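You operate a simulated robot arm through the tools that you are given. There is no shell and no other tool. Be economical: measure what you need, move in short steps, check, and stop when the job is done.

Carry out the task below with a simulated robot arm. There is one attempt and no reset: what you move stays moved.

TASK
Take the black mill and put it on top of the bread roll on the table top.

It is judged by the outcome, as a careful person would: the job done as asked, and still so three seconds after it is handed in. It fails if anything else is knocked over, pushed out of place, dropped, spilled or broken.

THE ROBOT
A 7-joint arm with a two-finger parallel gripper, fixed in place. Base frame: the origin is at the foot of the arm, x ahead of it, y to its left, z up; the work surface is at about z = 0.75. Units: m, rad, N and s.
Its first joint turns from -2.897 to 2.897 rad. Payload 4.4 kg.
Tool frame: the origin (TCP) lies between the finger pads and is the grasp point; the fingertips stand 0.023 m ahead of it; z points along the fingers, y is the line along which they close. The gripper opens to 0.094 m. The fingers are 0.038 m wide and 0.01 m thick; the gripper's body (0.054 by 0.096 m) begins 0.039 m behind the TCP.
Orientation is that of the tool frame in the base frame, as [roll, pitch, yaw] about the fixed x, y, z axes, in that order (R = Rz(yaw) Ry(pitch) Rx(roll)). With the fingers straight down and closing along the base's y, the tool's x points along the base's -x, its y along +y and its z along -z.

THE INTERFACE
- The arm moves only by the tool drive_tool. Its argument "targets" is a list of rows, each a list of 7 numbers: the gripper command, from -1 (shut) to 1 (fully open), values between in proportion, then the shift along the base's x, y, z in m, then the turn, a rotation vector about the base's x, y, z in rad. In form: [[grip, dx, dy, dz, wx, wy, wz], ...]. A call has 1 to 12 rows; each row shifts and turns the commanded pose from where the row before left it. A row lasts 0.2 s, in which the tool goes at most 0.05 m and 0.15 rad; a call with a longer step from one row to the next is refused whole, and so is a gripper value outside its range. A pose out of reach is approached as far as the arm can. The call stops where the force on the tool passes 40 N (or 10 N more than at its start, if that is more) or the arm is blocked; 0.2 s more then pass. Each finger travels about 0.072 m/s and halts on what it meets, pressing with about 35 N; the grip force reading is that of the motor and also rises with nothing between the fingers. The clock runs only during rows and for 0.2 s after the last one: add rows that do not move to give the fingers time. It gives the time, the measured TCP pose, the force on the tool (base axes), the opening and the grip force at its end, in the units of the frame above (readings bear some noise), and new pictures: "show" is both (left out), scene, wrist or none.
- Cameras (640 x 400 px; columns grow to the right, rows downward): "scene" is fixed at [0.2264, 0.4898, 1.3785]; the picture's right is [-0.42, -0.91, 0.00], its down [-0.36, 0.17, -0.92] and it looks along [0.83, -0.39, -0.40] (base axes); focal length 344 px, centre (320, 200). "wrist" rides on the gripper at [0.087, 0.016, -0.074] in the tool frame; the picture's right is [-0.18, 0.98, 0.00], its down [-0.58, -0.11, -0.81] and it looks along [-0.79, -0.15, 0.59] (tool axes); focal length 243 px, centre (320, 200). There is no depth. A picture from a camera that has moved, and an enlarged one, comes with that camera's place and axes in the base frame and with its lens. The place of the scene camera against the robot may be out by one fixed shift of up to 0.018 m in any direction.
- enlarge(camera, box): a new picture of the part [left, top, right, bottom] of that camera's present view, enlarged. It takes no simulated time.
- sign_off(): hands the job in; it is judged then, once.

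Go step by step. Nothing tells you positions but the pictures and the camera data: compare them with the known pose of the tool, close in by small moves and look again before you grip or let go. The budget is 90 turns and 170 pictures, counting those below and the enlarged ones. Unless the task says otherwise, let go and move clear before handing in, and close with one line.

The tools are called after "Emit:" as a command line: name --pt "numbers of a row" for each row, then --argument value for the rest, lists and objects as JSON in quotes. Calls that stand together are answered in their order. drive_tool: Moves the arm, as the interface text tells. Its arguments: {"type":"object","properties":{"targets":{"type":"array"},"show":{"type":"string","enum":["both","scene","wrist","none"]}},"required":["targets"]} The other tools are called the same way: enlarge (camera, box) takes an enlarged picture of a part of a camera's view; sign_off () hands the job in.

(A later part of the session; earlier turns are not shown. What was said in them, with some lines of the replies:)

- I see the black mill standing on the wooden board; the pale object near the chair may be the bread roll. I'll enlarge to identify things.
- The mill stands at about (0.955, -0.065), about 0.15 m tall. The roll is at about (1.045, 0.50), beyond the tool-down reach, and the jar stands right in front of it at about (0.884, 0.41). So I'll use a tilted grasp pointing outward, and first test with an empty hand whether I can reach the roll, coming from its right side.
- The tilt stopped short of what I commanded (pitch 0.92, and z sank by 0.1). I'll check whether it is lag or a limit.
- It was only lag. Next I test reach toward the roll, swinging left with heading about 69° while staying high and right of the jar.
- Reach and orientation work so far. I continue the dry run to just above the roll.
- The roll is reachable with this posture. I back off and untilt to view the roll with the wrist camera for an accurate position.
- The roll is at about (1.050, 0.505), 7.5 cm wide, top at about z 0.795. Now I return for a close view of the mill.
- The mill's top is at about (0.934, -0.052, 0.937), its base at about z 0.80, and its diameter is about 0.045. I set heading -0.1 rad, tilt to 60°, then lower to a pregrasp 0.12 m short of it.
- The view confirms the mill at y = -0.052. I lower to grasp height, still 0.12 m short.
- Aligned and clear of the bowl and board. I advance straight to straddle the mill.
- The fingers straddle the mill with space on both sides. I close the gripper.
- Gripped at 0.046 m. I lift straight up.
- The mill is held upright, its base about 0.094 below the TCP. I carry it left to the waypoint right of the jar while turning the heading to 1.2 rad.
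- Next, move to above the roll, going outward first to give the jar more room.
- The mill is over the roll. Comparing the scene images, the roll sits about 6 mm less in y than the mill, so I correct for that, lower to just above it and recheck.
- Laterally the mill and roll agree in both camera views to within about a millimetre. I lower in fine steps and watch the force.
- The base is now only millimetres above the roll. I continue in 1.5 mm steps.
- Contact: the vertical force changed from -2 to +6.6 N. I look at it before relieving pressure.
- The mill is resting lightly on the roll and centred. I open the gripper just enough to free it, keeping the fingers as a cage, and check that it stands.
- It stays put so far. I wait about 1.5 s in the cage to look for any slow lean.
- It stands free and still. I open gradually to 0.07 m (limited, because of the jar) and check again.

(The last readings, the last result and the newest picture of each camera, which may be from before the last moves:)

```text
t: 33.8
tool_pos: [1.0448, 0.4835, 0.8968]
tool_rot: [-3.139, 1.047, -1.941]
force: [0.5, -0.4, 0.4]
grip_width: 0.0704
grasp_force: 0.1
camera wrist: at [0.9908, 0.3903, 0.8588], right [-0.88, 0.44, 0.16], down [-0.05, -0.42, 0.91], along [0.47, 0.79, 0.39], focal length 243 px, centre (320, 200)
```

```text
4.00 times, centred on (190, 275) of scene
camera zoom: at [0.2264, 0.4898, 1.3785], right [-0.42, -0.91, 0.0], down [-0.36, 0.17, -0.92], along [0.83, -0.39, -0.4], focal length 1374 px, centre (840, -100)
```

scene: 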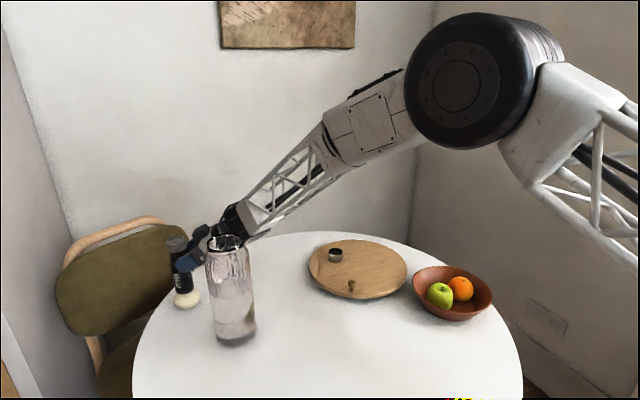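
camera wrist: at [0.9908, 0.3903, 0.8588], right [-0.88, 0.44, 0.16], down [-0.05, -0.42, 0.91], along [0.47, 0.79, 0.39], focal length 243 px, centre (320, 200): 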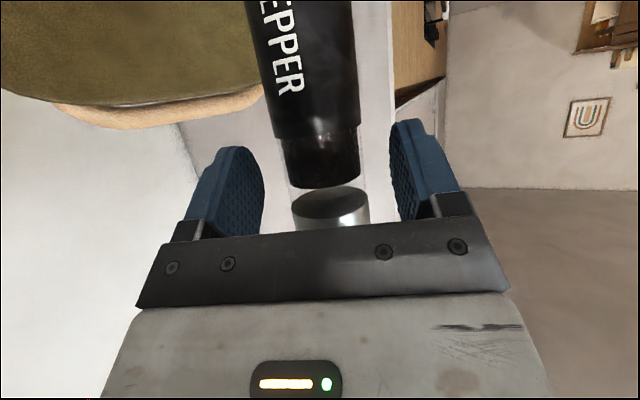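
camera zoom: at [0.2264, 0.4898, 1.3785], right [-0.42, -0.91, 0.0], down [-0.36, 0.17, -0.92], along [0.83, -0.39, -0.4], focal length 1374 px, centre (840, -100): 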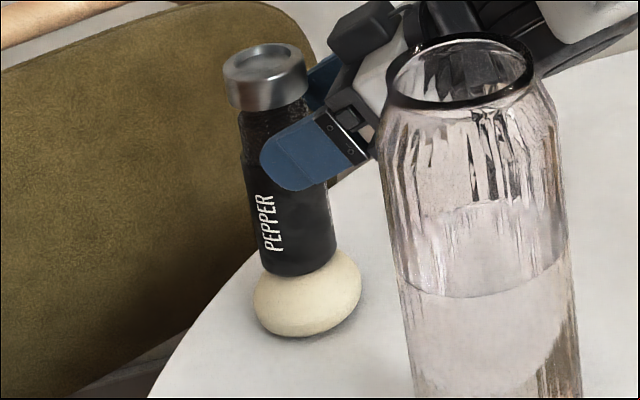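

It is fully free and upright. I retreat straight back along the finger direction, slowly at first.

Emit:
drive_tool --pt "0.5 -0.002 -0.005 0 0 0 0" --pt "0.5 -0.0036 -0.0093 0 0 0 0" --pt "0.5 -0.0036 -0.0093 0 0 0 0" --pt "0.5 -0.0036 -0.0093 0 0 0 0" --pt "0.5 -0.0036 -0.0093 0 0 0 0" --pt "0.5 -0.0036 -0.0093 0 0 0 0" --pt "0.5 -0.0036 -0.0093 0 0 0 0" --pt "0.5 -0.004 -0.018 0.005 0 0 0" --pt "0.5 0 -0.025 0.015 0 0 0" --pt "0.5 0 -0.03 0.025 0 0 0" --pt "0.5 0 -0.03 0.03 0 0 0" --pt "0.5 0 -0.03 0.03 0 0 0"

Emit:
enlarge --camera "scene" --box '[140, 205, 280, 345]'

```text
t: 36.4
tool_pos: [1.0165, 0.2902, 0.9971]
tool_rot: [-3.14, 1.046, -1.942]
force: [0.4, -0.8, -1.1]
grip_width: 0.0703
grasp_force: 0.1
camera wrist: at [0.9624, 0.1963, 0.9605], right [-0.88, 0.44, 0.16], down [-0.05, -0.42, 0.91], along [0.47, 0.79, 0.39], focal length 243 px, centre (320, 200)
```

scene: 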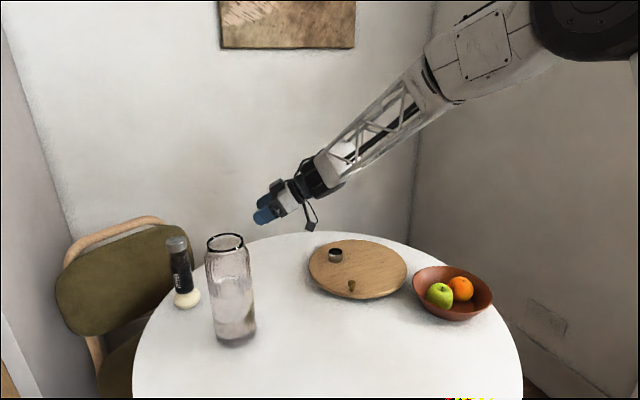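
wrist: 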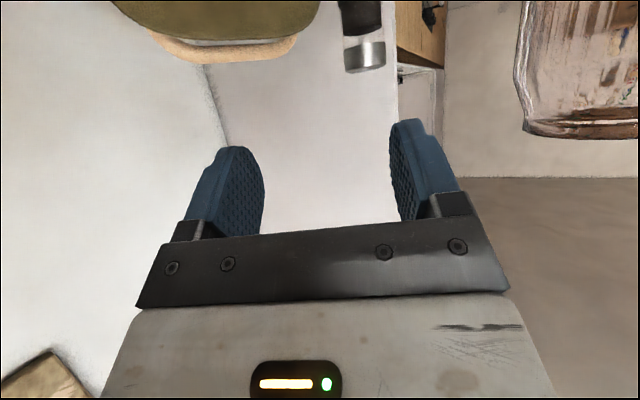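

```text
2.86 times, centred on (210, 275) of scene
camera zoom: at [0.2264, 0.4898, 1.3785], right [-0.42, -0.91, 0.0], down [-0.36, 0.17, -0.92], along [0.83, -0.39, -0.4], focal length 982 px, centre (634, -14)
```

zoom: 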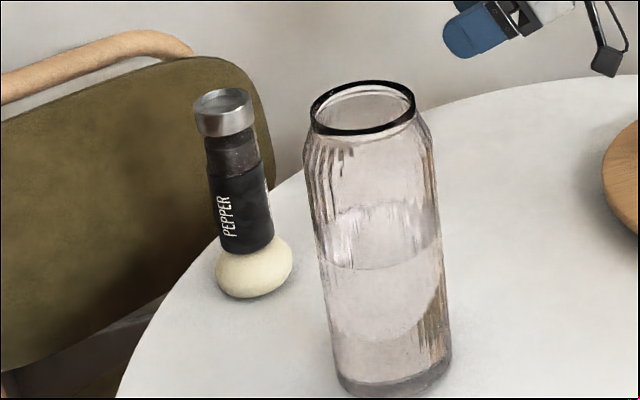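

The mill stands upright on the roll, the hand is clear, and the jar, board, cup, knob and bowl are where they were. I hand in the job.

Emit:
sign_off

```text
The job is handed in.
```

The black mill is standing upright on top of the bread roll, the arm is clear of it, and nothing else was moved.
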